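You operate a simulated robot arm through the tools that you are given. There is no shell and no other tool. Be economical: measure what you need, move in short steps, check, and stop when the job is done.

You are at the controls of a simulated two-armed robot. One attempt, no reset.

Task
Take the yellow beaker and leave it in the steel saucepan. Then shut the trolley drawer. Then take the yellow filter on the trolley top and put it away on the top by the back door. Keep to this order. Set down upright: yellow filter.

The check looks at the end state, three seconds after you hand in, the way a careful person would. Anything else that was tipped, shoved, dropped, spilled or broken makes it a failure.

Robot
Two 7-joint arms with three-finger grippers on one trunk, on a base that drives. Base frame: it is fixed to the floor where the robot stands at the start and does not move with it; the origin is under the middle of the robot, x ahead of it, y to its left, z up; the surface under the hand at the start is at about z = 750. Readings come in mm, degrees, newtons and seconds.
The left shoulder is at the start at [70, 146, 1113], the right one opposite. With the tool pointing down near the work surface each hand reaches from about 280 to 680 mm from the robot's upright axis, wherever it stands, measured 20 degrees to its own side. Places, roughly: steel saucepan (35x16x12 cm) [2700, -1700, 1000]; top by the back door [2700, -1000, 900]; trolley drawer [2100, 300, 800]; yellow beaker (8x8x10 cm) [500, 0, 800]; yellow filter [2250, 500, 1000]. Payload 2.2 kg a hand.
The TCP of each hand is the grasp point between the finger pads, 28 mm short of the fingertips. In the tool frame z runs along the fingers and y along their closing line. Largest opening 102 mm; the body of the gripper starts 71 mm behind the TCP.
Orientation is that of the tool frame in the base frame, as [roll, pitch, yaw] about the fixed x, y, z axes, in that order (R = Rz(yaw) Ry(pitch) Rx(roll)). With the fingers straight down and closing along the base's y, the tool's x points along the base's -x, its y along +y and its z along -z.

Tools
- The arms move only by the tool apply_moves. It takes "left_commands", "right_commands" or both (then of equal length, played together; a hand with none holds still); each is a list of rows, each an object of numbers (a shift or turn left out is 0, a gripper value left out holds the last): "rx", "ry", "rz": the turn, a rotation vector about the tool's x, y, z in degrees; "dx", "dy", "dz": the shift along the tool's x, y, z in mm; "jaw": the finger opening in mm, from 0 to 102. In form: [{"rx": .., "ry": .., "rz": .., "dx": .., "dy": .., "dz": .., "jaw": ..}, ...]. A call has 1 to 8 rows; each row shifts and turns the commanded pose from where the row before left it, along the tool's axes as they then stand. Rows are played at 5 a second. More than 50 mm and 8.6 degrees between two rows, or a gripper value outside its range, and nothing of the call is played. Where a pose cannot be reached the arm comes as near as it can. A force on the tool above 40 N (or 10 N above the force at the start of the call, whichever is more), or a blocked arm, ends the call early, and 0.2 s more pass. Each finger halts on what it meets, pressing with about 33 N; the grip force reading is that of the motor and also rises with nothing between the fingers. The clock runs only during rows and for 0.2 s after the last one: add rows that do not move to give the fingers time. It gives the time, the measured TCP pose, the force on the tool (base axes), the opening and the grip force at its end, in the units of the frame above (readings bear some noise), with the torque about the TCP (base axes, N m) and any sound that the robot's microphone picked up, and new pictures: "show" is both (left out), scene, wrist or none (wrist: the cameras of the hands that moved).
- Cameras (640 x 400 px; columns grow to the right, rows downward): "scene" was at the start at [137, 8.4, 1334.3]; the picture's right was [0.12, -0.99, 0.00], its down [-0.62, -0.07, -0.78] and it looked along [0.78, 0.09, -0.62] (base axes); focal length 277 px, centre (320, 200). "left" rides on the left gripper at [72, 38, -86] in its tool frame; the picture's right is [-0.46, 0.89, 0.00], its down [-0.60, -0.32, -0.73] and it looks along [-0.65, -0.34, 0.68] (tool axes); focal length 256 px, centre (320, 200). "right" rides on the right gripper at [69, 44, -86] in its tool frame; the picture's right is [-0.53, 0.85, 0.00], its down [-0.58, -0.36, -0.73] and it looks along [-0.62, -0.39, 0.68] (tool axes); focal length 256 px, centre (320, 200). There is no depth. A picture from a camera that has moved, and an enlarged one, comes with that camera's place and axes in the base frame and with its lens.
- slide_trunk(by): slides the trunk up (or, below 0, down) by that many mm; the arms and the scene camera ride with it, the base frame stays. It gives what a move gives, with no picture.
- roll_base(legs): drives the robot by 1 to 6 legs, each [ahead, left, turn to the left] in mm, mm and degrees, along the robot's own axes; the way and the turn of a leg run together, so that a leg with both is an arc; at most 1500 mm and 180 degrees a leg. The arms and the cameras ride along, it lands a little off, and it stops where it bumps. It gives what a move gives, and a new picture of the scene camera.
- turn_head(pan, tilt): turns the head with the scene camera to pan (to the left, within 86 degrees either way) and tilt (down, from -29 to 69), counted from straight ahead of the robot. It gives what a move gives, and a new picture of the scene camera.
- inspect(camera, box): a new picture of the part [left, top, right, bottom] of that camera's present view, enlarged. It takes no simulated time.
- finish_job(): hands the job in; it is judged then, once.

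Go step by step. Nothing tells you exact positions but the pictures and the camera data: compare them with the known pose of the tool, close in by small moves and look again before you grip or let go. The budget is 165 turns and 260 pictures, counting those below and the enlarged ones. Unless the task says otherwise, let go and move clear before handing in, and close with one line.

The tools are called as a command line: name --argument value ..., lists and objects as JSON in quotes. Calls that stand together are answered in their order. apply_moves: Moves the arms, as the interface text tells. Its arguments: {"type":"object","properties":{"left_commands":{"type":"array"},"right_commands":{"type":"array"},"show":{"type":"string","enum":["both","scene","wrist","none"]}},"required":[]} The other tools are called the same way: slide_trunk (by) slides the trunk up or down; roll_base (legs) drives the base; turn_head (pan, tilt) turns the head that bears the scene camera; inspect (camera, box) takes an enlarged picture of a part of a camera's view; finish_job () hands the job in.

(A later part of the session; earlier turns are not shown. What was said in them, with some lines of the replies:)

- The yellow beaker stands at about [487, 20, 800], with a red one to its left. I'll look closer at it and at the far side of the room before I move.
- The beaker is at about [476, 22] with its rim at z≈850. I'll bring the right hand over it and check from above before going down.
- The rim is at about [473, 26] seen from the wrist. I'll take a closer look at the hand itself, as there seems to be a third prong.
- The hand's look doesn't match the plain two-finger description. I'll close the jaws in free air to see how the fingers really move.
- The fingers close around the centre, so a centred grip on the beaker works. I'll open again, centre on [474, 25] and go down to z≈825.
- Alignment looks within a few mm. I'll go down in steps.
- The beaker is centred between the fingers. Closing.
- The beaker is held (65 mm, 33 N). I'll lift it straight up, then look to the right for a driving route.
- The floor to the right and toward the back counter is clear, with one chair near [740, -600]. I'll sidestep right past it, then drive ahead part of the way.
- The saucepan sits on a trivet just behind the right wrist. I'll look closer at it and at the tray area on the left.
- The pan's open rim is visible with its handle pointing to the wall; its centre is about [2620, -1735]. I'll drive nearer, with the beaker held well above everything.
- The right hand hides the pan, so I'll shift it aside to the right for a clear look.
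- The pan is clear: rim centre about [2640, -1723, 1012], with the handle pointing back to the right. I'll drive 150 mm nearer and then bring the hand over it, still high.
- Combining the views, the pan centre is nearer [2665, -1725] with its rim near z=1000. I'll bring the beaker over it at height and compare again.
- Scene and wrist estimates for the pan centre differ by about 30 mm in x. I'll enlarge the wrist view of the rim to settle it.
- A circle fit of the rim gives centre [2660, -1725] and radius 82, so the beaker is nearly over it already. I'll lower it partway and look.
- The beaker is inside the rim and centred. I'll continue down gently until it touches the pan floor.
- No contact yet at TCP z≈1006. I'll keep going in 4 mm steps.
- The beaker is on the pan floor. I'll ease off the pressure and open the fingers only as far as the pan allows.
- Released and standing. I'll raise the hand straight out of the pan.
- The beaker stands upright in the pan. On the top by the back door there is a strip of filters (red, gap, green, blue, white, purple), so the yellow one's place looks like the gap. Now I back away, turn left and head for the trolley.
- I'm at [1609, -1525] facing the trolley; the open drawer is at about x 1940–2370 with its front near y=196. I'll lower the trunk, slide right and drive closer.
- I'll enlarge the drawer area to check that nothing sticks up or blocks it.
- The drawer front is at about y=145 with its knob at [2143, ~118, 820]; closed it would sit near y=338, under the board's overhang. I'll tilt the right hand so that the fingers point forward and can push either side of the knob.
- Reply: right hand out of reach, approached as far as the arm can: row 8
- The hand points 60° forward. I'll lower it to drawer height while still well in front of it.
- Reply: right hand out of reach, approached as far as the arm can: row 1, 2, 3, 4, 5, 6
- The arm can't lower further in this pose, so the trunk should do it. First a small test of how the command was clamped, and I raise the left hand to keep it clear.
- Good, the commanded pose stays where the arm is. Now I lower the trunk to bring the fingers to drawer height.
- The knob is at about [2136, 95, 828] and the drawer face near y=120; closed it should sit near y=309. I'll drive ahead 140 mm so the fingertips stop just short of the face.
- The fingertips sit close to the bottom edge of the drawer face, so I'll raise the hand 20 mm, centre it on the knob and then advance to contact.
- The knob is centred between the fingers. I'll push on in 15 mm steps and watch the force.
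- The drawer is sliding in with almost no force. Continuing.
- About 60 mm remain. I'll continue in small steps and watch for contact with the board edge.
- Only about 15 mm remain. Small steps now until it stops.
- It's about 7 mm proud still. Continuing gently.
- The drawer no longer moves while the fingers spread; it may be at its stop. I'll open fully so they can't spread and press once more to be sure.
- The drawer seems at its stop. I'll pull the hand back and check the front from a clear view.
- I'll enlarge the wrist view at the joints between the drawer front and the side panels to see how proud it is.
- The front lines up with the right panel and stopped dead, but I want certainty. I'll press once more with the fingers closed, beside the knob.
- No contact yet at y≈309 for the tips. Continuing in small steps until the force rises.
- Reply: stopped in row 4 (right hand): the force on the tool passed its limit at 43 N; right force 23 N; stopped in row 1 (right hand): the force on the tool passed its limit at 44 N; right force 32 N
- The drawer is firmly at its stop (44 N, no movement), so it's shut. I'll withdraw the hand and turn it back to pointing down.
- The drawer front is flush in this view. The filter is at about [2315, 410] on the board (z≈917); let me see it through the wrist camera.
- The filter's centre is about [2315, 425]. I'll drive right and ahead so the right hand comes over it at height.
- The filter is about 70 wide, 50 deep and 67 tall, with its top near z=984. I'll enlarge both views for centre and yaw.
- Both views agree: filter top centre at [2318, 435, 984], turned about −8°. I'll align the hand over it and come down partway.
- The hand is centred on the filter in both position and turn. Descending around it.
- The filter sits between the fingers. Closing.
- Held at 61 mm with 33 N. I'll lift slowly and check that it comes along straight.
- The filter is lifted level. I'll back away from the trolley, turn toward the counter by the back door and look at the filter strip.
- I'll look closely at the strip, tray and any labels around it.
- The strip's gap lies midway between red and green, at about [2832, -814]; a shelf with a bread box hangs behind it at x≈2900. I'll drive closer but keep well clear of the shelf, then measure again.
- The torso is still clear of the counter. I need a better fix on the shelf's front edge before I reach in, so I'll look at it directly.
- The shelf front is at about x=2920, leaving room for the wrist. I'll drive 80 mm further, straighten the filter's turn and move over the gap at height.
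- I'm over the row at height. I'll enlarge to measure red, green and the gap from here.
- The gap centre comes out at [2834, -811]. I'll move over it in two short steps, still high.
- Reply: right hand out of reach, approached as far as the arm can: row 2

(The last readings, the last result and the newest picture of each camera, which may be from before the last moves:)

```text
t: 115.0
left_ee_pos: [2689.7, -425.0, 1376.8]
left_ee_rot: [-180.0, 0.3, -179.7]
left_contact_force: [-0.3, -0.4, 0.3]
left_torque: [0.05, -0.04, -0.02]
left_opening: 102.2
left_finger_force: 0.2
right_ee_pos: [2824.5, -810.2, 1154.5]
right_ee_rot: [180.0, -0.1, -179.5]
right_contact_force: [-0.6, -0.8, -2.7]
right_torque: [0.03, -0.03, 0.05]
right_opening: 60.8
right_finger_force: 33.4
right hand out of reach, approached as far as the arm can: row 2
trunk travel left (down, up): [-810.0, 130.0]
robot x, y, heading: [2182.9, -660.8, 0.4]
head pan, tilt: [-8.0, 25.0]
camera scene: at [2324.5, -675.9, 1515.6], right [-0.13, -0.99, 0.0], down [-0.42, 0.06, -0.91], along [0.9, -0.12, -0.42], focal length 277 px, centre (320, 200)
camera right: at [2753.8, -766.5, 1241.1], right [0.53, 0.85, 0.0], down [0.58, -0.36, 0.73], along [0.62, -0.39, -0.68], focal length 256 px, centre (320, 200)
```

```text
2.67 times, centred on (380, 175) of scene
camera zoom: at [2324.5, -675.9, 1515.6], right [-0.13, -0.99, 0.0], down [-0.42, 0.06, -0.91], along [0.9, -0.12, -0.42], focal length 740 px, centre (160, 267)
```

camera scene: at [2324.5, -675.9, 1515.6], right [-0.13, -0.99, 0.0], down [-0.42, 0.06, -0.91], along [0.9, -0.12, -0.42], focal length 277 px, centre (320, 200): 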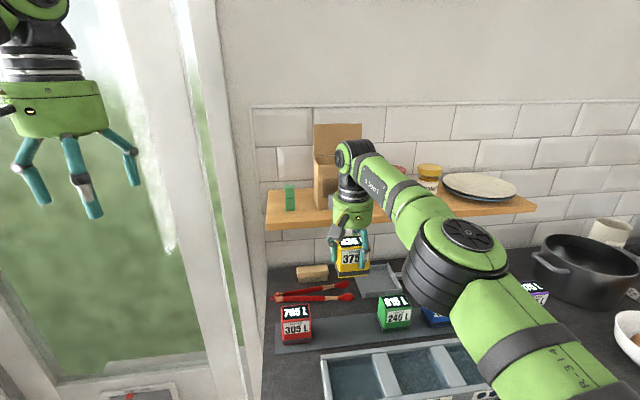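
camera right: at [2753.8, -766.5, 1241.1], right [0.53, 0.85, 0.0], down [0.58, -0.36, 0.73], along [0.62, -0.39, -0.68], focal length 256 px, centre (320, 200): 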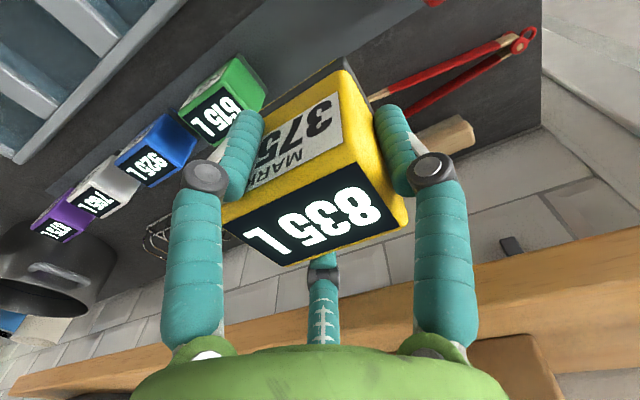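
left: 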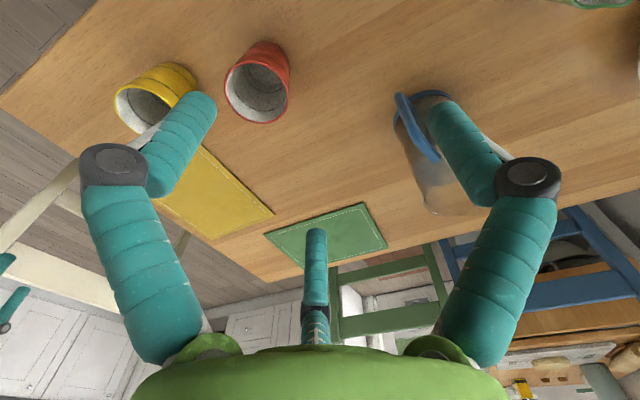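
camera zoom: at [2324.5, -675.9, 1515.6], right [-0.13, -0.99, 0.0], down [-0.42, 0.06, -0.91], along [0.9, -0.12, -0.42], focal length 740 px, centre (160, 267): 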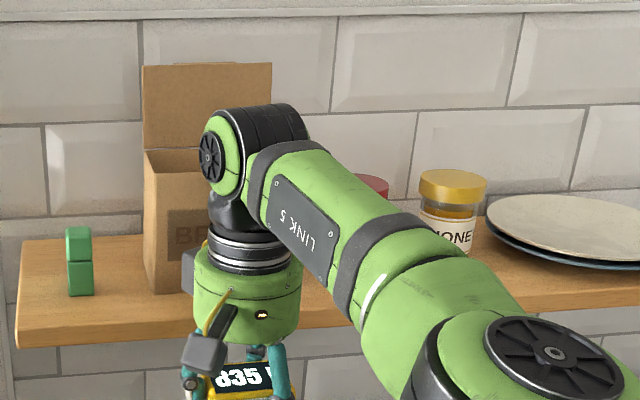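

The arm is nearly stretched out here, so I'll pull the hand back a little and drive 45 mm closer.

apply_moves --right_commands '[{"dx": 40}, {}]' --show "none"

roll_base --legs '[[45, 0, 0]]'

```text
t: 115.5
left_ee_pos: [2690.1, -420.5, 1376.9]
left_ee_rot: [-179.8, 0.3, -179.7]
left_contact_force: [-0.3, 0.7, -0.3]
left_torque: [-0.01, -0.03, -0.01]
left_opening: 101.7
left_finger_force: 0.1
right_ee_pos: [2783.4, -806.9, 1155.4]
right_ee_rot: [-179.8, 0.1, -179.6]
right_contact_force: [-0.9, 1.0, -1.6]
right_torque: [-0.04, -0.04, 0.01]
right_opening: 61.1
right_finger_force: 33.0
trunk travel left (down, up): [-810.0, 130.0]
robot x, y, heading: [2186.1, -658.6, 0.1]
head pan, tilt: [-8.0, 25.0]
```

```text
t: 116.5
left_ee_pos: [2720.8, -424.0, 1376.5]
left_ee_rot: [179.9, 0.2, -179.7]
left_contact_force: [0.5, -0.2, 0.1]
left_torque: [0.0, 0.04, 0.01]
left_opening: 102.3
left_finger_force: 0.0
right_ee_pos: [2813.8, -807.7, 1153.0]
right_ee_rot: [179.9, -0.1, -179.7]
right_contact_force: [0.4, 0.2, -2.4]
right_torque: [0.02, 0.01, -0.03]
right_opening: 60.8
right_finger_force: 32.9
trunk travel left (down, up): [-810.0, 130.0]
robot x, y, heading: [2211.9, -662.3, 0.4]
head pan, tilt: [-8.0, 25.0]
stopped in leg 1: the robot was blocked; the commanded pose is now the measured one
camera scene: at [2354.6, -674.8, 1515.3], right [-0.13, -0.99, 0.0], down [-0.42, 0.06, -0.91], along [0.9, -0.12, -0.42], focal length 277 px, centre (320, 200)
```

scene: 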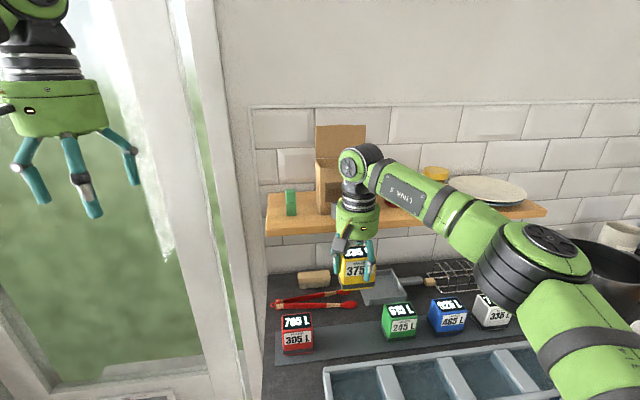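

The base now touches the cabinet plinth, which gives enough reach. I'll move the last 20 mm over the gap and start down.

apply_moves --right_commands '[{"dx": -20, "dy": -3}, {"dz": 35}, {"dz": 35}, {"dz": 30}, {}]' --show "both"

inspect --camera "scene" --box '[260, 190, 460, 370]'

```text
t: 117.3
left_ee_pos: [2715.5, -423.2, 1378.8]
left_ee_rot: [-180.0, 0.5, -179.7]
left_contact_force: [-0.1, 0.2, -0.2]
left_torque: [0.01, 0.03, 0.01]
left_opening: 102.1
left_finger_force: 0.2
right_ee_pos: [2834.5, -808.9, 1115.3]
right_ee_rot: [178.9, 2.4, -179.5]
right_contact_force: [-1.4, 0.3, 3.6]
right_torque: [-0.01, -0.06, 0.03]
right_opening: 60.9
right_finger_force: 33.2
trunk travel left (down, up): [-810.0, 130.0]
robot x, y, heading: [2208.9, -661.4, 0.4]
head pan, tilt: [-8.0, 25.0]
stopped in row 3 (right hand): the force on the tool passed its limit at 57 N (the readings are from after the stop); the commanded pose is now the measured one
camera scene: at [2348.2, -674.2, 1516.0], right [-0.13, -0.99, 0.0], down [-0.42, 0.06, -0.91], along [0.9, -0.12, -0.42], focal length 277 px, centre (320, 200)
camera right: at [2761.6, -766.6, 1199.3], right [0.53, 0.85, 0.04], down [0.55, -0.37, 0.75], along [0.65, -0.37, -0.66], focal length 256 px, centre (320, 200)
```

scene: 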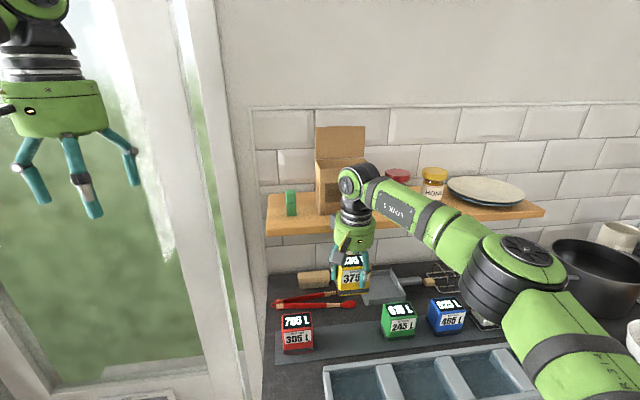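
right: 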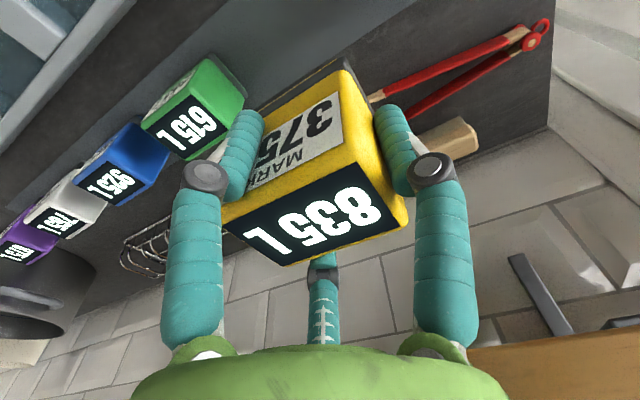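

```text
2.22 times, centred on (360, 280) of scene
camera zoom: at [2348.2, -674.2, 1516.0], right [-0.13, -0.99, 0.0], down [-0.42, 0.06, -0.91], along [0.9, -0.12, -0.42], focal length 616 px, centre (231, 22)
```

zoom: 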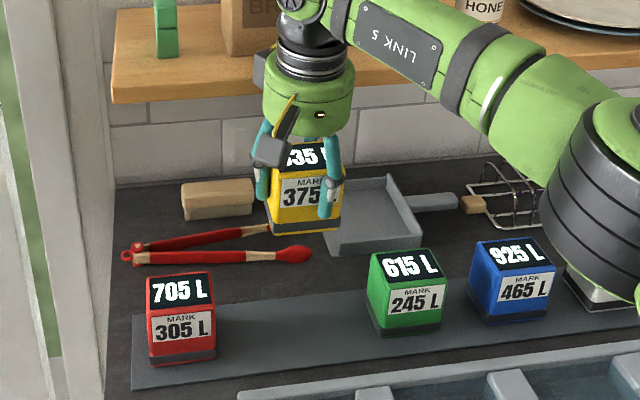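

Something at the back of the hand (the dark box on its far side) touched the shelf edge. I'll raise at once, straighten, and check the shelf.

apply_moves --right_commands '[{"dz": -45}, {"dx": 30}, {"dx": 40}, {}]' --show "scene"

inspect --camera "scene" --box '[250, 110, 560, 260]'

```text
t: 118.3
left_ee_pos: [2720.5, -420.9, 1376.2]
left_ee_rot: [-179.9, 0.2, -179.7]
left_contact_force: [0.4, -0.1, -0.8]
left_torque: [0.0, 0.04, -0.02]
left_opening: 101.9
left_finger_force: 0.2
right_ee_pos: [2768.0, -807.9, 1152.5]
right_ee_rot: [179.1, 2.0, -179.6]
right_contact_force: [-0.5, -0.1, -2.3]
right_torque: [0.01, 0.03, 0.01]
right_opening: 61.0
right_finger_force: 32.9
trunk travel left (down, up): [-810.0, 130.0]
robot x, y, heading: [2210.7, -657.7, 0.4]
head pan, tilt: [-8.0, 25.0]
camera scene: at [2354.1, -672.2, 1515.4], right [-0.13, -0.99, 0.0], down [-0.42, 0.06, -0.91], along [0.9, -0.12, -0.42], focal length 277 px, centre (320, 200)
```

scene: 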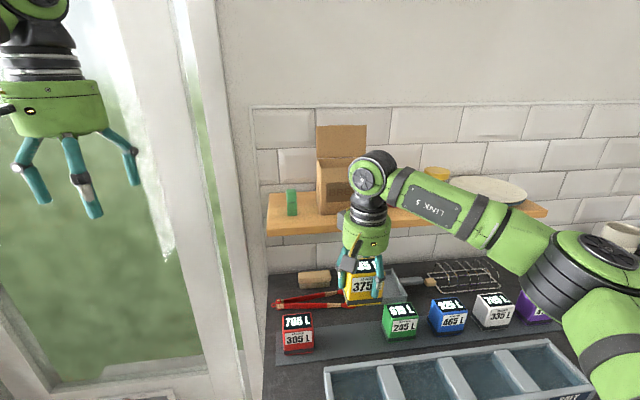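

```text
2.06 times, centred on (405, 185) of scene
camera zoom: at [2354.1, -672.2, 1515.4], right [-0.13, -0.99, 0.0], down [-0.42, 0.06, -0.91], along [0.9, -0.12, -0.42], focal length 572 px, centre (144, 231)
```

zoom: 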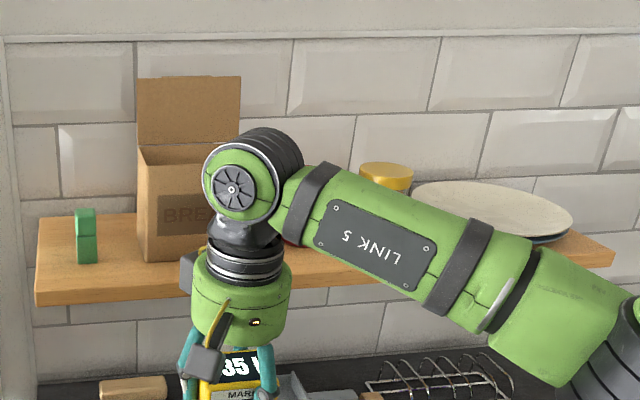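

The shelf is undisturbed. Only the box at the back of the hand (about 70 mm behind, 85 mm above the TCP) is in the way, so I'll go down in front of the shelf first, then slide under it along the gap.

apply_moves --right_commands '[{"rx": 0.9, "ry": 2.0}, {"dz": 35}, {"dz": 35}, {"dz": 35}, {"dz": 30}, {}]' --show "both"

inspect --camera "scene" --box '[260, 190, 460, 370]'

```text
t: 119.7
left_ee_pos: [2718.4, -423.1, 1376.3]
left_ee_rot: [180.0, 0.3, -179.7]
left_contact_force: [-0.4, -1.0, -1.1]
left_torque: [0.01, -0.03, -0.02]
left_opening: 102.0
left_finger_force: 0.1
right_ee_pos: [2766.4, -811.7, 1018.8]
right_ee_rot: [-180.0, 0.0, -179.5]
right_contact_force: [0.4, -0.1, -2.7]
right_torque: [0.0, 0.0, 0.02]
right_opening: 60.9
right_finger_force: 32.9
trunk travel left (down, up): [-810.0, 130.0]
robot x, y, heading: [2209.6, -662.7, 0.2]
head pan, tilt: [-8.0, 25.0]
camera scene: at [2352.8, -673.8, 1515.5], right [-0.13, -0.99, 0.0], down [-0.42, 0.06, -0.91], along [0.9, -0.12, -0.42], focal length 277 px, centre (320, 200)
camera right: at [2697.1, -768.7, 1104.7], right [0.53, 0.85, 0.0], down [0.58, -0.36, 0.73], along [0.62, -0.39, -0.68], focal length 256 px, centre (320, 200)
```

scene: 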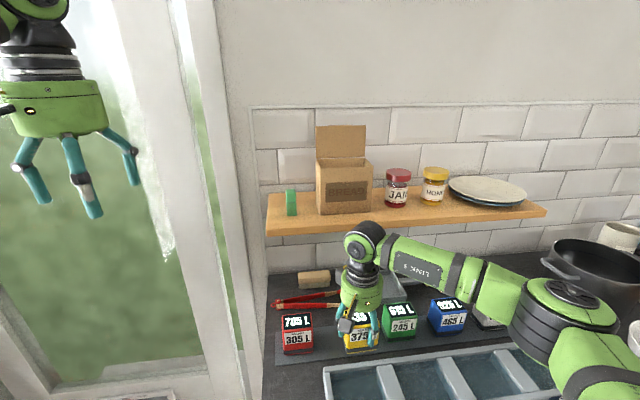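
right: 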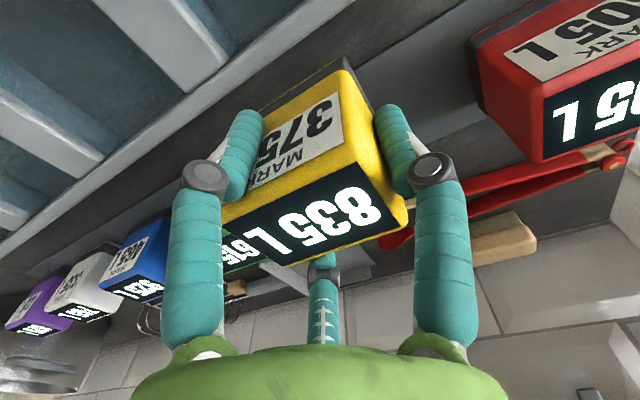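

```text
2.22 times, centred on (360, 280) of scene
camera zoom: at [2352.8, -673.8, 1515.5], right [-0.13, -0.99, 0.0], down [-0.42, 0.06, -0.91], along [0.9, -0.12, -0.42], focal length 616 px, centre (231, 22)
```

zoom: 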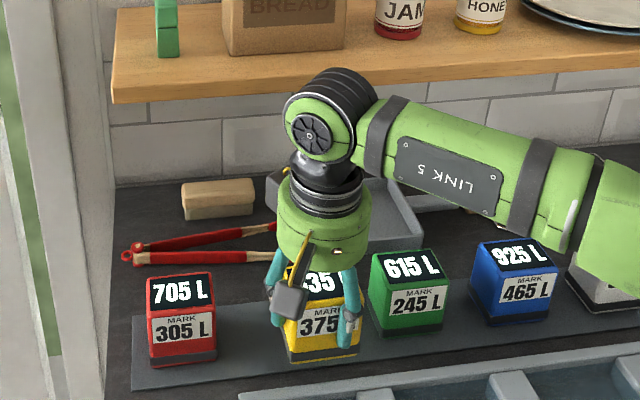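

Now below the shelf, with the filter over the front of the strip in line with the gap. I'll slide forward to x≈2833 in small steps.

apply_moves --right_commands '[{"dx": -20}, {"dx": -20}, {"dx": -20}, {"dx": -6}, {}]' --show "both"

inspect --camera "scene" --box '[260, 190, 460, 370]'

```text
t: 120.9
left_ee_pos: [2719.1, -422.4, 1376.5]
left_ee_rot: [-179.9, 0.3, -179.6]
left_contact_force: [0.6, 0.0, 0.1]
left_torque: [0.0, -0.02, 0.02]
left_opening: 102.0
left_finger_force: 0.0
right_ee_pos: [2832.8, -809.4, 1019.3]
right_ee_rot: [-180.0, 0.0, -179.5]
right_contact_force: [0.2, 0.4, -3.0]
right_torque: [0.03, 0.01, -0.01]
right_opening: 61.0
right_finger_force: 33.4
trunk travel left (down, up): [-810.0, 130.0]
robot x, y, heading: [2209.4, -665.0, 0.3]
head pan, tilt: [-8.0, 25.0]
camera scene: at [2353.0, -674.1, 1515.5], right [-0.13, -0.99, 0.0], down [-0.42, 0.06, -0.91], along [0.9, -0.12, -0.42], focal length 277 px, centre (320, 200)
camera right: at [2763.2, -766.1, 1105.1], right [0.53, 0.85, 0.0], down [0.58, -0.36, 0.73], along [0.62, -0.38, -0.68], focal length 256 px, centre (320, 200)
```

scene: 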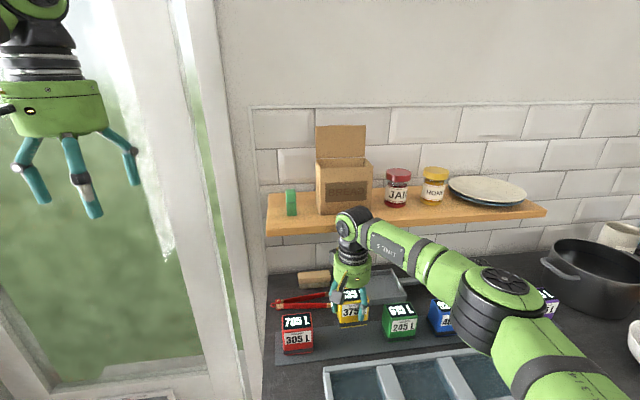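
right: 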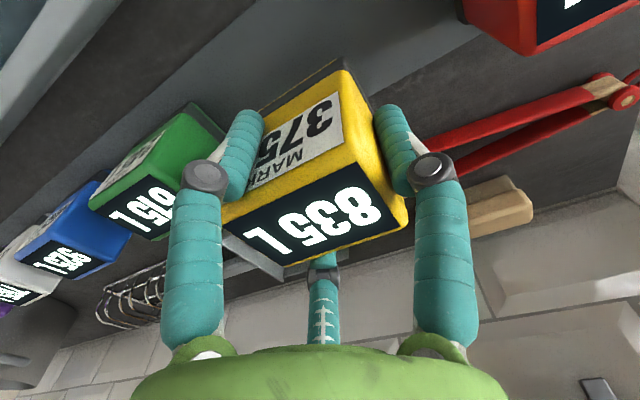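

```text
2.22 times, centred on (360, 280) of scene
camera zoom: at [2353.0, -674.1, 1515.5], right [-0.13, -0.99, 0.0], down [-0.42, 0.06, -0.91], along [0.9, -0.12, -0.42], focal length 616 px, centre (231, 22)
```

zoom: 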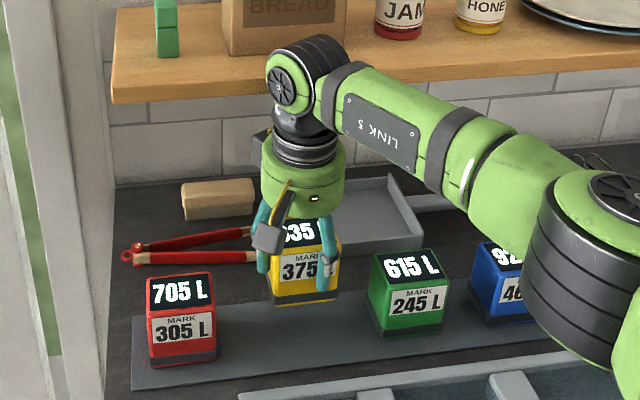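

Clear under the shelf and centred in the gap. Lowering now, coarse then fine.

apply_moves --right_commands '[{"dz": 20}, {"dz": 20}, {"dz": 12}, {}]' --show "both"

inspect --camera "scene" --box '[260, 230, 460, 370]'

```text
t: 121.9
left_ee_pos: [2714.9, -422.9, 1379.9]
left_ee_rot: [-179.9, 0.4, -179.6]
left_contact_force: [-1.0, 0.8, 0.1]
left_torque: [0.0, -0.02, -0.02]
left_opening: 101.9
left_finger_force: 0.0
right_ee_pos: [2832.5, -810.3, 970.9]
right_ee_rot: [-179.9, 0.6, -179.5]
right_contact_force: [3.4, -3.9, 23.0]
right_torque: [-0.4, 0.07, -0.04]
right_opening: 61.0
right_finger_force: 32.3
trunk travel left (down, up): [-810.0, 130.0]
robot x, y, heading: [2209.9, -659.9, 0.2]
head pan, tilt: [-8.0, 25.0]
camera scene: at [2349.2, -673.7, 1516.3], right [-0.13, -0.99, 0.0], down [-0.42, 0.06, -0.91], along [0.9, -0.12, -0.42], focal length 277 px, centre (320, 200)
camera right: at [2762.2, -766.7, 1057.3], right [0.53, 0.85, 0.0], down [0.57, -0.36, 0.74], along [0.63, -0.39, -0.68], focal length 256 px, centre (320, 200)
```

scene: 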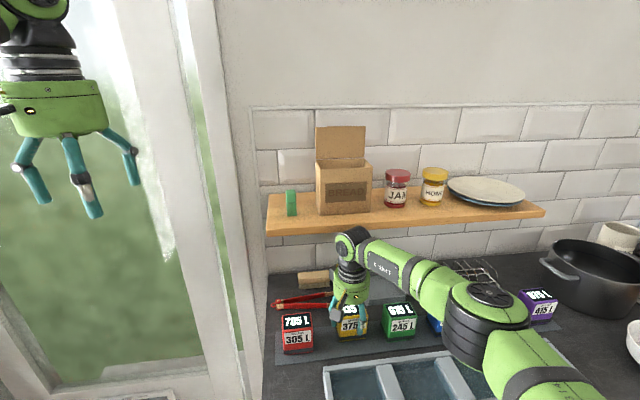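
right: 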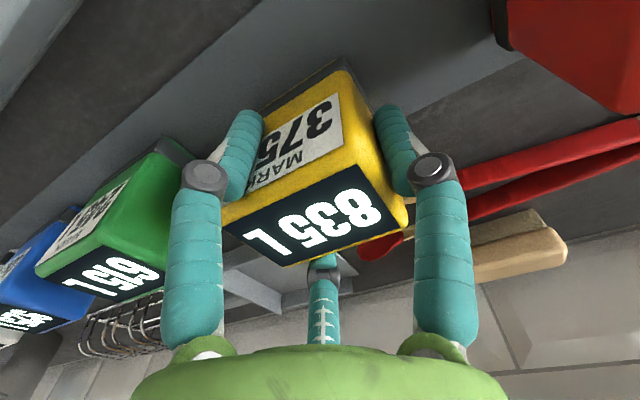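

```text
2.86 times, centred on (360, 300) of scene
camera zoom: at [2349.2, -673.7, 1516.3], right [-0.13, -0.99, 0.0], down [-0.42, 0.06, -0.91], along [0.9, -0.12, -0.42], focal length 792 px, centre (206, -86)
```

zoom: 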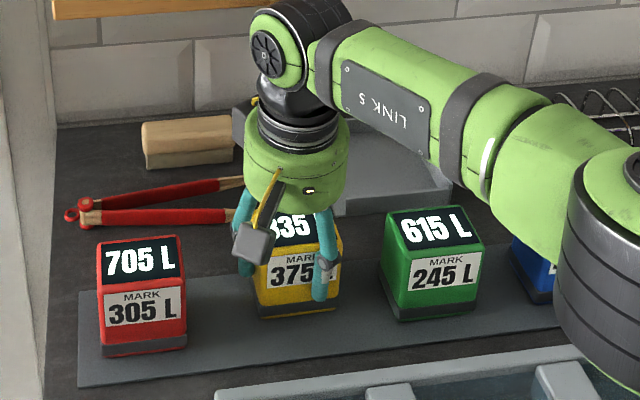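

Triangulating the red filter's top gives z≈996, so the strip surface is at about 929 — the filter is already touching down, but about 17 mm too far back. I'll lift slightly, pull back to [2815, -805] and check.

apply_moves --right_commands '[{"dz": -12, "ry": 0.5}, {"dx": 17, "dy": 5}, {}]' --show "both"

inspect --camera "scene" --box '[260, 230, 460, 370]'

```text
t: 122.7
left_ee_pos: [2719.1, -422.9, 1376.2]
left_ee_rot: [179.9, 0.3, -179.6]
left_contact_force: [0.1, 0.0, 0.1]
left_torque: [0.04, 0.0, 0.0]
left_opening: 102.0
left_finger_force: 0.1
right_ee_pos: [2815.0, -804.6, 976.9]
right_ee_rot: [180.0, -0.5, -179.4]
right_contact_force: [1.0, -0.4, -2.4]
right_torque: [0.07, 0.0, 0.0]
right_opening: 61.0
right_finger_force: 33.2
trunk travel left (down, up): [-810.0, 130.0]
robot x, y, heading: [2211.5, -661.3, 0.2]
head pan, tilt: [-8.0, 25.0]
camera scene: at [2352.9, -673.9, 1515.4], right [-0.13, -0.99, 0.0], down [-0.42, 0.06, -0.91], along [0.9, -0.12, -0.42], focal length 277 px, centre (320, 200)
camera right: at [2745.7, -761.4, 1064.1], right [0.53, 0.85, -0.01], down [0.59, -0.36, 0.72], along [0.61, -0.39, -0.69], focal length 256 px, centre (320, 200)
```

scene: 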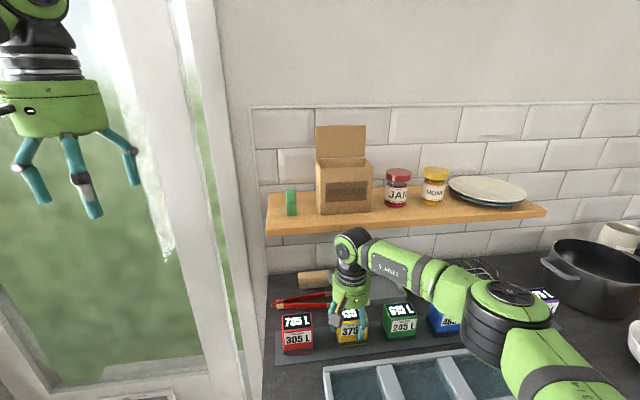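
right: 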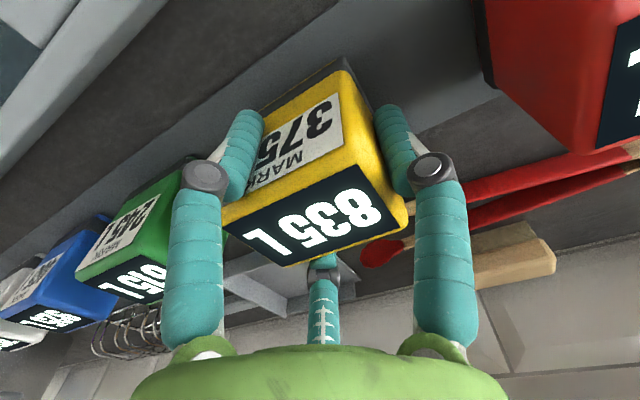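

```text
2.86 times, centred on (360, 300) of scene
camera zoom: at [2352.9, -673.9, 1515.4], right [-0.13, -0.99, 0.0], down [-0.42, 0.06, -0.91], along [0.9, -0.12, -0.42], focal length 792 px, centre (206, -86)
```

zoom: 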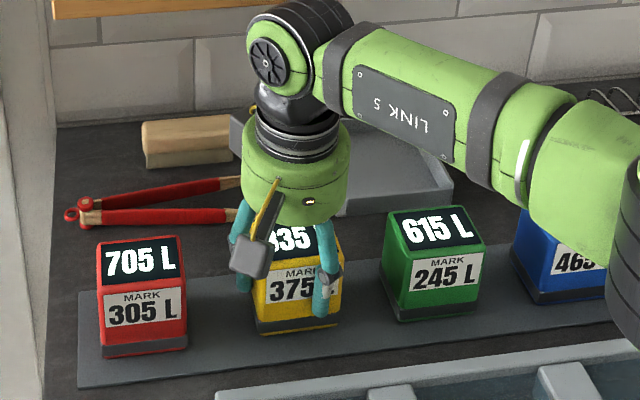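

Now the filter lines up with the row. I'll level the hand, nudge 4 mm back and lower in fine steps to contact.

apply_moves --right_commands '[{"ry": -0.5, "dx": -4}, {"dz": 4}, {}]' --show "none"

apply_moves --right_commands '[{"dz": 3}, {}]' --show "none"

apply_moves --right_commands '[{"dz": 2}, {}]' --show "none"

```text
t: 123.5
left_ee_pos: [2719.6, -422.8, 1376.8]
left_ee_rot: [-180.0, 0.1, -179.7]
left_contact_force: [-0.2, -0.3, -0.1]
left_torque: [0.0, 0.02, -0.03]
left_opening: 101.8
left_finger_force: 0.0
right_ee_pos: [2819.6, -804.4, 972.0]
right_ee_rot: [180.0, 0.0, -179.5]
right_contact_force: [0.5, 0.6, -2.9]
right_torque: [0.03, -0.02, 0.03]
right_opening: 60.8
right_finger_force: 32.9
trunk travel left (down, up): [-810.0, 130.0]
robot x, y, heading: [2210.2, -662.9, 0.4]
head pan, tilt: [-8.0, 25.0]
```

```text
t: 124.1
left_ee_pos: [2718.2, -423.5, 1378.0]
left_ee_rot: [-180.0, 0.3, -179.6]
left_contact_force: [0.2, -0.3, -0.5]
left_torque: [0.02, -0.03, 0.0]
left_opening: 102.2
left_finger_force: 0.0
right_ee_pos: [2819.7, -803.3, 971.4]
right_ee_rot: [-180.0, 0.1, -179.4]
right_contact_force: [-1.2, -0.3, 0.6]
right_torque: [-0.1, -0.03, -0.01]
right_opening: 60.9
right_finger_force: 33.2
trunk travel left (down, up): [-810.0, 130.0]
robot x, y, heading: [2209.8, -658.8, 0.5]
head pan, tilt: [-8.0, 25.0]
```

```text
t: 124.7
left_ee_pos: [2717.5, -421.8, 1378.0]
left_ee_rot: [-179.9, 0.3, -179.7]
left_contact_force: [-0.2, -0.8, 0.9]
left_torque: [-0.03, -0.03, 0.01]
left_opening: 101.9
left_finger_force: 0.0
right_ee_pos: [2819.9, -804.3, 971.2]
right_ee_rot: [179.9, 0.2, -179.5]
right_contact_force: [1.8, -0.5, 9.2]
right_torque: [-0.2, -0.45, -0.02]
right_opening: 60.5
right_finger_force: 33.4
trunk travel left (down, up): [-810.0, 130.0]
robot x, y, heading: [2206.6, -659.7, 0.2]
head pan, tilt: [-8.0, 25.0]
```

Contact at z≈971 with 9 N. I'll check the view before letting go.

inspect --camera "scene" --box '[270, 250, 450, 370]'

inspect --camera "right" --box '[80, 0, 620, 320]'

```text
3.33 times, centred on (360, 310) of scene
camera zoom: at [2351.2, -673.6, 1515.8], right [-0.13, -0.99, 0.0], down [-0.42, 0.06, -0.91], along [0.9, -0.12, -0.42], focal length 924 px, centre (187, -167)
```

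zoom: 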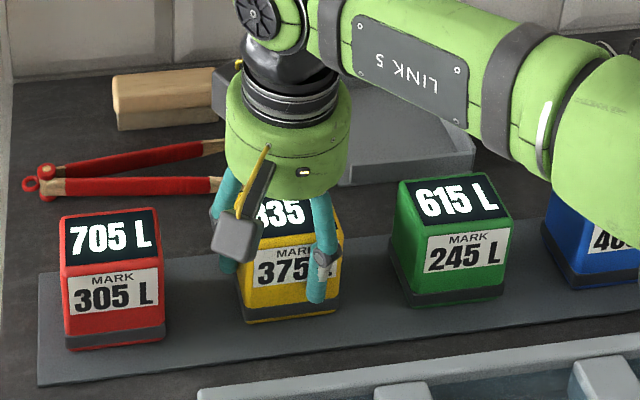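

```text
1.19 times, centred on (350, 160) of right
camera zoom: at [2749.1, -760.1, 1057.6], right [0.53, 0.85, 0.0], down [0.58, -0.36, 0.73], along [0.62, -0.38, -0.68], focal length 303 px, centre (284, 247)
```

zoom: 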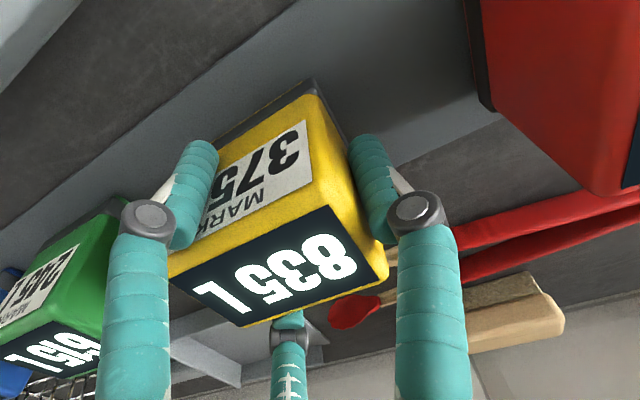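

The filter stands in the row, in line with its neighbours. I'll open gradually.

apply_moves --right_commands '[{"jaw": 62}, {"jaw": 66}, {"jaw": 72}, {"jaw": 80}, {"jaw": 88}, {}]' --show "both"

```text
t: 126.1
left_ee_pos: [2718.9, -423.3, 1377.3]
left_ee_rot: [179.9, 0.3, -179.7]
left_contact_force: [0.5, 0.7, -0.3]
left_torque: [-0.02, 0.01, 0.0]
left_opening: 102.0
left_finger_force: 0.1
right_ee_pos: [2819.9, -804.1, 968.9]
right_ee_rot: [180.0, 0.1, -179.5]
right_contact_force: [-0.3, -0.1, 0.2]
right_torque: [-0.02, 0.01, 0.02]
right_opening: 88.2
right_finger_force: 0.1
trunk travel left (down, up): [-810.0, 130.0]
robot x, y, heading: [2209.0, -661.6, 0.3]
head pan, tilt: [-8.0, 25.0]
camera scene: at [2352.7, -673.7, 1515.5], right [-0.13, -0.99, 0.0], down [-0.42, 0.06, -0.91], along [0.9, -0.12, -0.42], focal length 277 px, centre (320, 200)
camera right: at [2749.3, -760.2, 1055.9], right [0.53, 0.85, 0.0], down [0.58, -0.36, 0.73], along [0.62, -0.39, -0.68], focal length 256 px, centre (320, 200)
```

scene: 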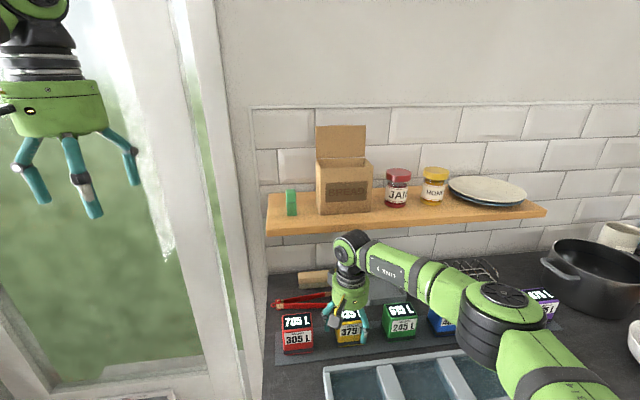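
right: 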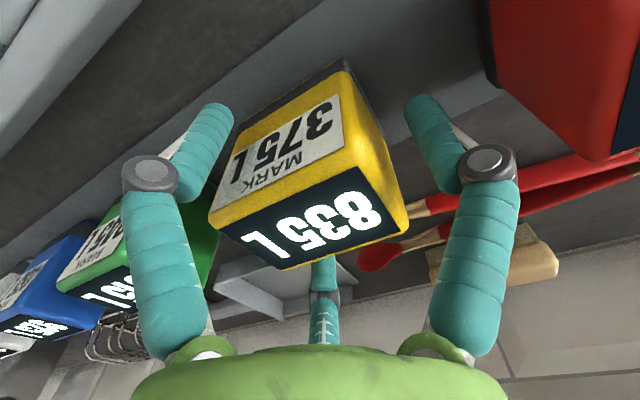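

The filter is free and standing. I'll rise just above it, staying under the shelf, then pull back toward me before going up.

apply_moves --right_commands '[{"dz": -20}, {"dz": -25}, {"dz": -22}, {"dx": 35}, {"dx": 45}, {"dx": 45}, {}]' --show "scene"

inspect --camera "scene" --box '[260, 230, 460, 370]'

```text
t: 127.7
left_ee_pos: [2719.9, -422.3, 1377.2]
left_ee_rot: [-180.0, 0.3, -179.7]
left_contact_force: [0.6, 0.2, -0.2]
left_torque: [-0.02, 0.05, 0.01]
left_opening: 101.8
left_finger_force: 0.1
right_ee_pos: [2694.2, -806.6, 1037.0]
right_ee_rot: [-179.9, -0.1, -179.7]
right_contact_force: [0.2, -0.1, -0.8]
right_torque: [-0.01, 0.02, 0.01]
right_opening: 87.9
right_finger_force: 0.1
trunk travel left (down, up): [-810.0, 130.0]
robot x, y, heading: [2212.6, -658.9, 0.1]
head pan, tilt: [-8.0, 25.0]
camera scene: at [2353.3, -673.4, 1515.4], right [-0.13, -0.99, 0.0], down [-0.42, 0.06, -0.91], along [0.9, -0.12, -0.42], focal length 277 px, centre (320, 200)
```

scene: 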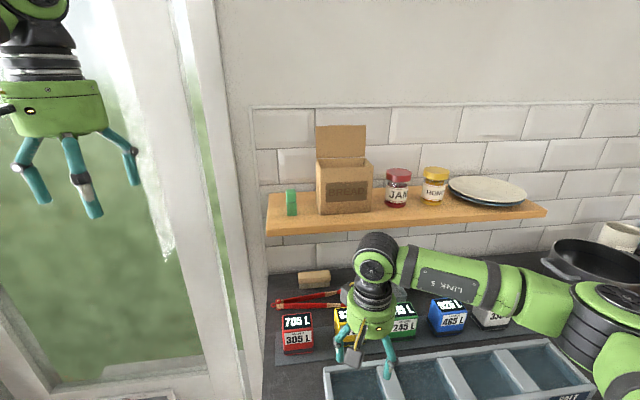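

```text
2.86 times, centred on (360, 300) of scene
camera zoom: at [2353.3, -673.4, 1515.4], right [-0.13, -0.99, 0.0], down [-0.42, 0.06, -0.91], along [0.9, -0.12, -0.42], focal length 792 px, centre (206, -86)
```

zoom: 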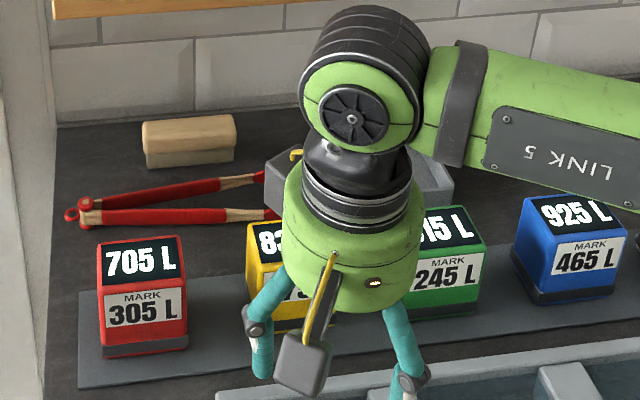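

Clear of the row. I'll raise the hand, back the robot away from the counter, and take a last look at everything.

apply_moves --right_commands '[{"dz": -40}, {"dz": -40}, {"dz": -40}, {}]' --show "none"

roll_base --legs '[[-300, 0, 0]]'

inspect --camera "scene" --box '[260, 180, 500, 330]'

```text
t: 128.7
left_ee_pos: [2719.7, -422.6, 1376.5]
left_ee_rot: [-179.9, 0.4, -179.7]
left_contact_force: [0.2, 0.4, 0.2]
left_torque: [0.0, 0.01, 0.02]
left_opening: 101.9
left_finger_force: 0.1
right_ee_pos: [2693.1, -804.0, 1157.5]
right_ee_rot: [180.0, 0.0, -179.5]
right_contact_force: [0.8, 0.0, 0.3]
right_torque: [0.0, 0.0, 0.01]
right_opening: 88.2
right_finger_force: 0.1
trunk travel left (down, up): [-810.0, 130.0]
robot x, y, heading: [2209.9, -658.5, 0.5]
head pan, tilt: [-8.0, 25.0]
```

```text
t: 130.7
left_ee_pos: [2418.4, -424.3, 1375.3]
left_ee_rot: [-180.0, 0.2, -179.7]
left_contact_force: [0.3, -0.6, -0.1]
left_torque: [-0.03, 0.05, -0.01]
left_opening: 102.1
left_finger_force: 0.0
right_ee_pos: [2392.5, -807.5, 1156.3]
right_ee_rot: [180.0, -0.2, -179.4]
right_contact_force: [0.5, -0.6, 0.0]
right_torque: [0.01, 0.06, 0.01]
right_opening: 88.0
right_finger_force: 0.1
trunk travel left (down, up): [-810.0, 130.0]
robot x, y, heading: [1907.1, -663.8, 0.1]
head pan, tilt: [-8.0, 25.0]
camera scene: at [2053.0, -675.5, 1515.2], right [-0.13, -0.99, 0.0], down [-0.42, 0.06, -0.91], along [0.9, -0.12, -0.42], focal length 277 px, centre (320, 200)
```

scene: 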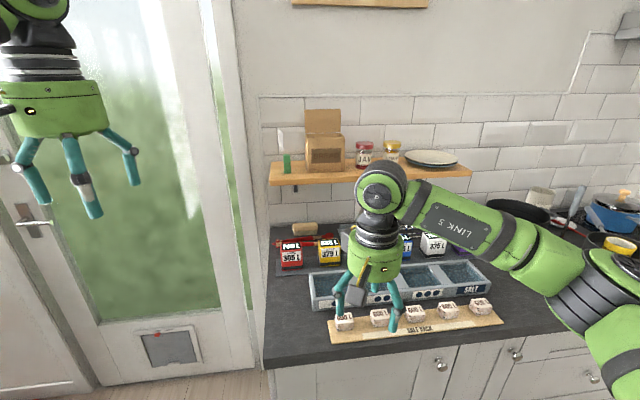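

```text
2.67 times, centred on (380, 255) of scene
camera zoom: at [2053.0, -675.5, 1515.2], right [-0.13, -0.99, 0.0], down [-0.42, 0.06, -0.91], along [0.9, -0.12, -0.42], focal length 740 px, centre (160, 53)
```

zoom: 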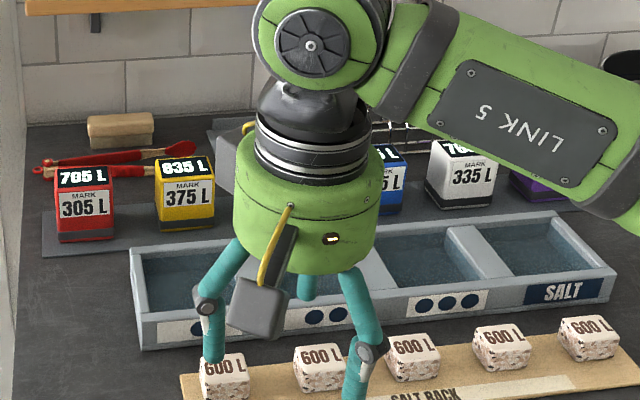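

The yellow filter stands upright in its slot. A last look back at the drawer and at the saucepan.

turn_head --pan 75 --tilt 35

turn_head --pan -50 --tilt 28

```text
t: 132.3
left_ee_pos: [2416.3, -424.5, 1376.5]
left_ee_rot: [180.0, 0.3, -179.7]
left_contact_force: [0.1, 0.1, 0.1]
left_torque: [0.03, -0.05, -0.02]
left_opening: 102.2
left_finger_force: 0.1
right_ee_pos: [2391.0, -805.4, 1156.6]
right_ee_rot: [180.0, 0.0, -179.6]
right_contact_force: [0.3, 0.4, 0.1]
right_torque: [0.03, 0.0, 0.0]
right_opening: 88.0
right_finger_force: 0.0
trunk travel left (down, up): [-810.0, 130.0]
robot x, y, heading: [1906.8, -658.9, 0.4]
head pan, tilt: [75.0, 35.0]
camera scene: at [1980.9, -578.0, 1499.8], right [0.97, -0.25, 0.0], down [-0.15, -0.55, -0.82], along [0.21, 0.79, -0.57], focal length 277 px, centre (320, 200)
```

scene: 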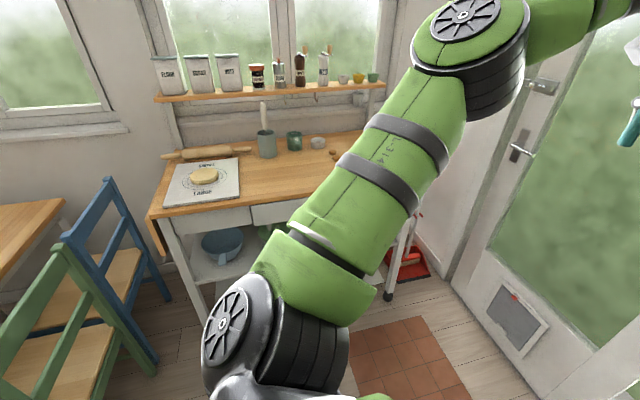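

```text
t: 134.4
left_ee_pos: [2416.7, -425.0, 1376.4]
left_ee_rot: [-179.9, 0.4, -179.7]
left_contact_force: [-0.2, -0.2, 0.7]
left_torque: [-0.01, 0.02, 0.0]
left_opening: 101.9
left_finger_force: 0.1
right_ee_pos: [2390.0, -805.2, 1157.1]
right_ee_rot: [180.0, 0.0, -179.5]
right_contact_force: [-0.6, 0.4, 0.3]
right_torque: [0.0, 0.0, -0.01]
right_opening: 88.0
right_finger_force: 0.0
trunk travel left (down, up): [-810.0, 130.0]
robot x, y, heading: [1906.9, -664.8, 0.4]
head pan, tilt: [-50.0, 28.0]
camera scene: at [2017.8, -732.7, 1510.7], right [-0.76, -0.65, 0.0], down [-0.3, 0.36, -0.88], along [0.57, -0.67, -0.47], focal length 277 px, centre (320, 200)
```

scene: 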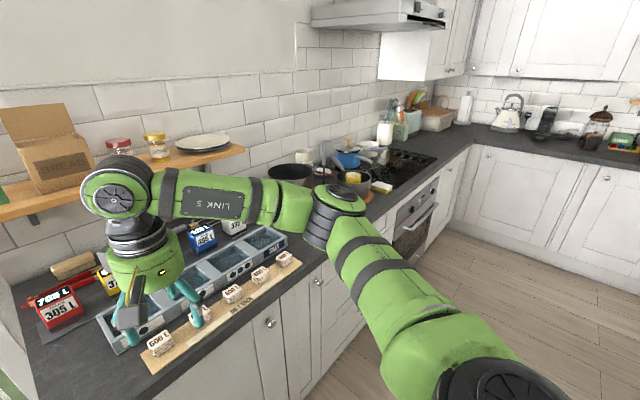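

The beaker is in the saucepan, the drawer is shut and the filter stands on the strip; both hands are clear. Handing in.

finish_job

```text
The job is handed in.
```

The yellow beaker is standing in the steel saucepan, the trolley drawer is shut, and the yellow filter is upright in the gap on the strip by the back door. While placing the filter, the back of the hand bumped the shelf edge once, but nothing on the shelf moved or fell.
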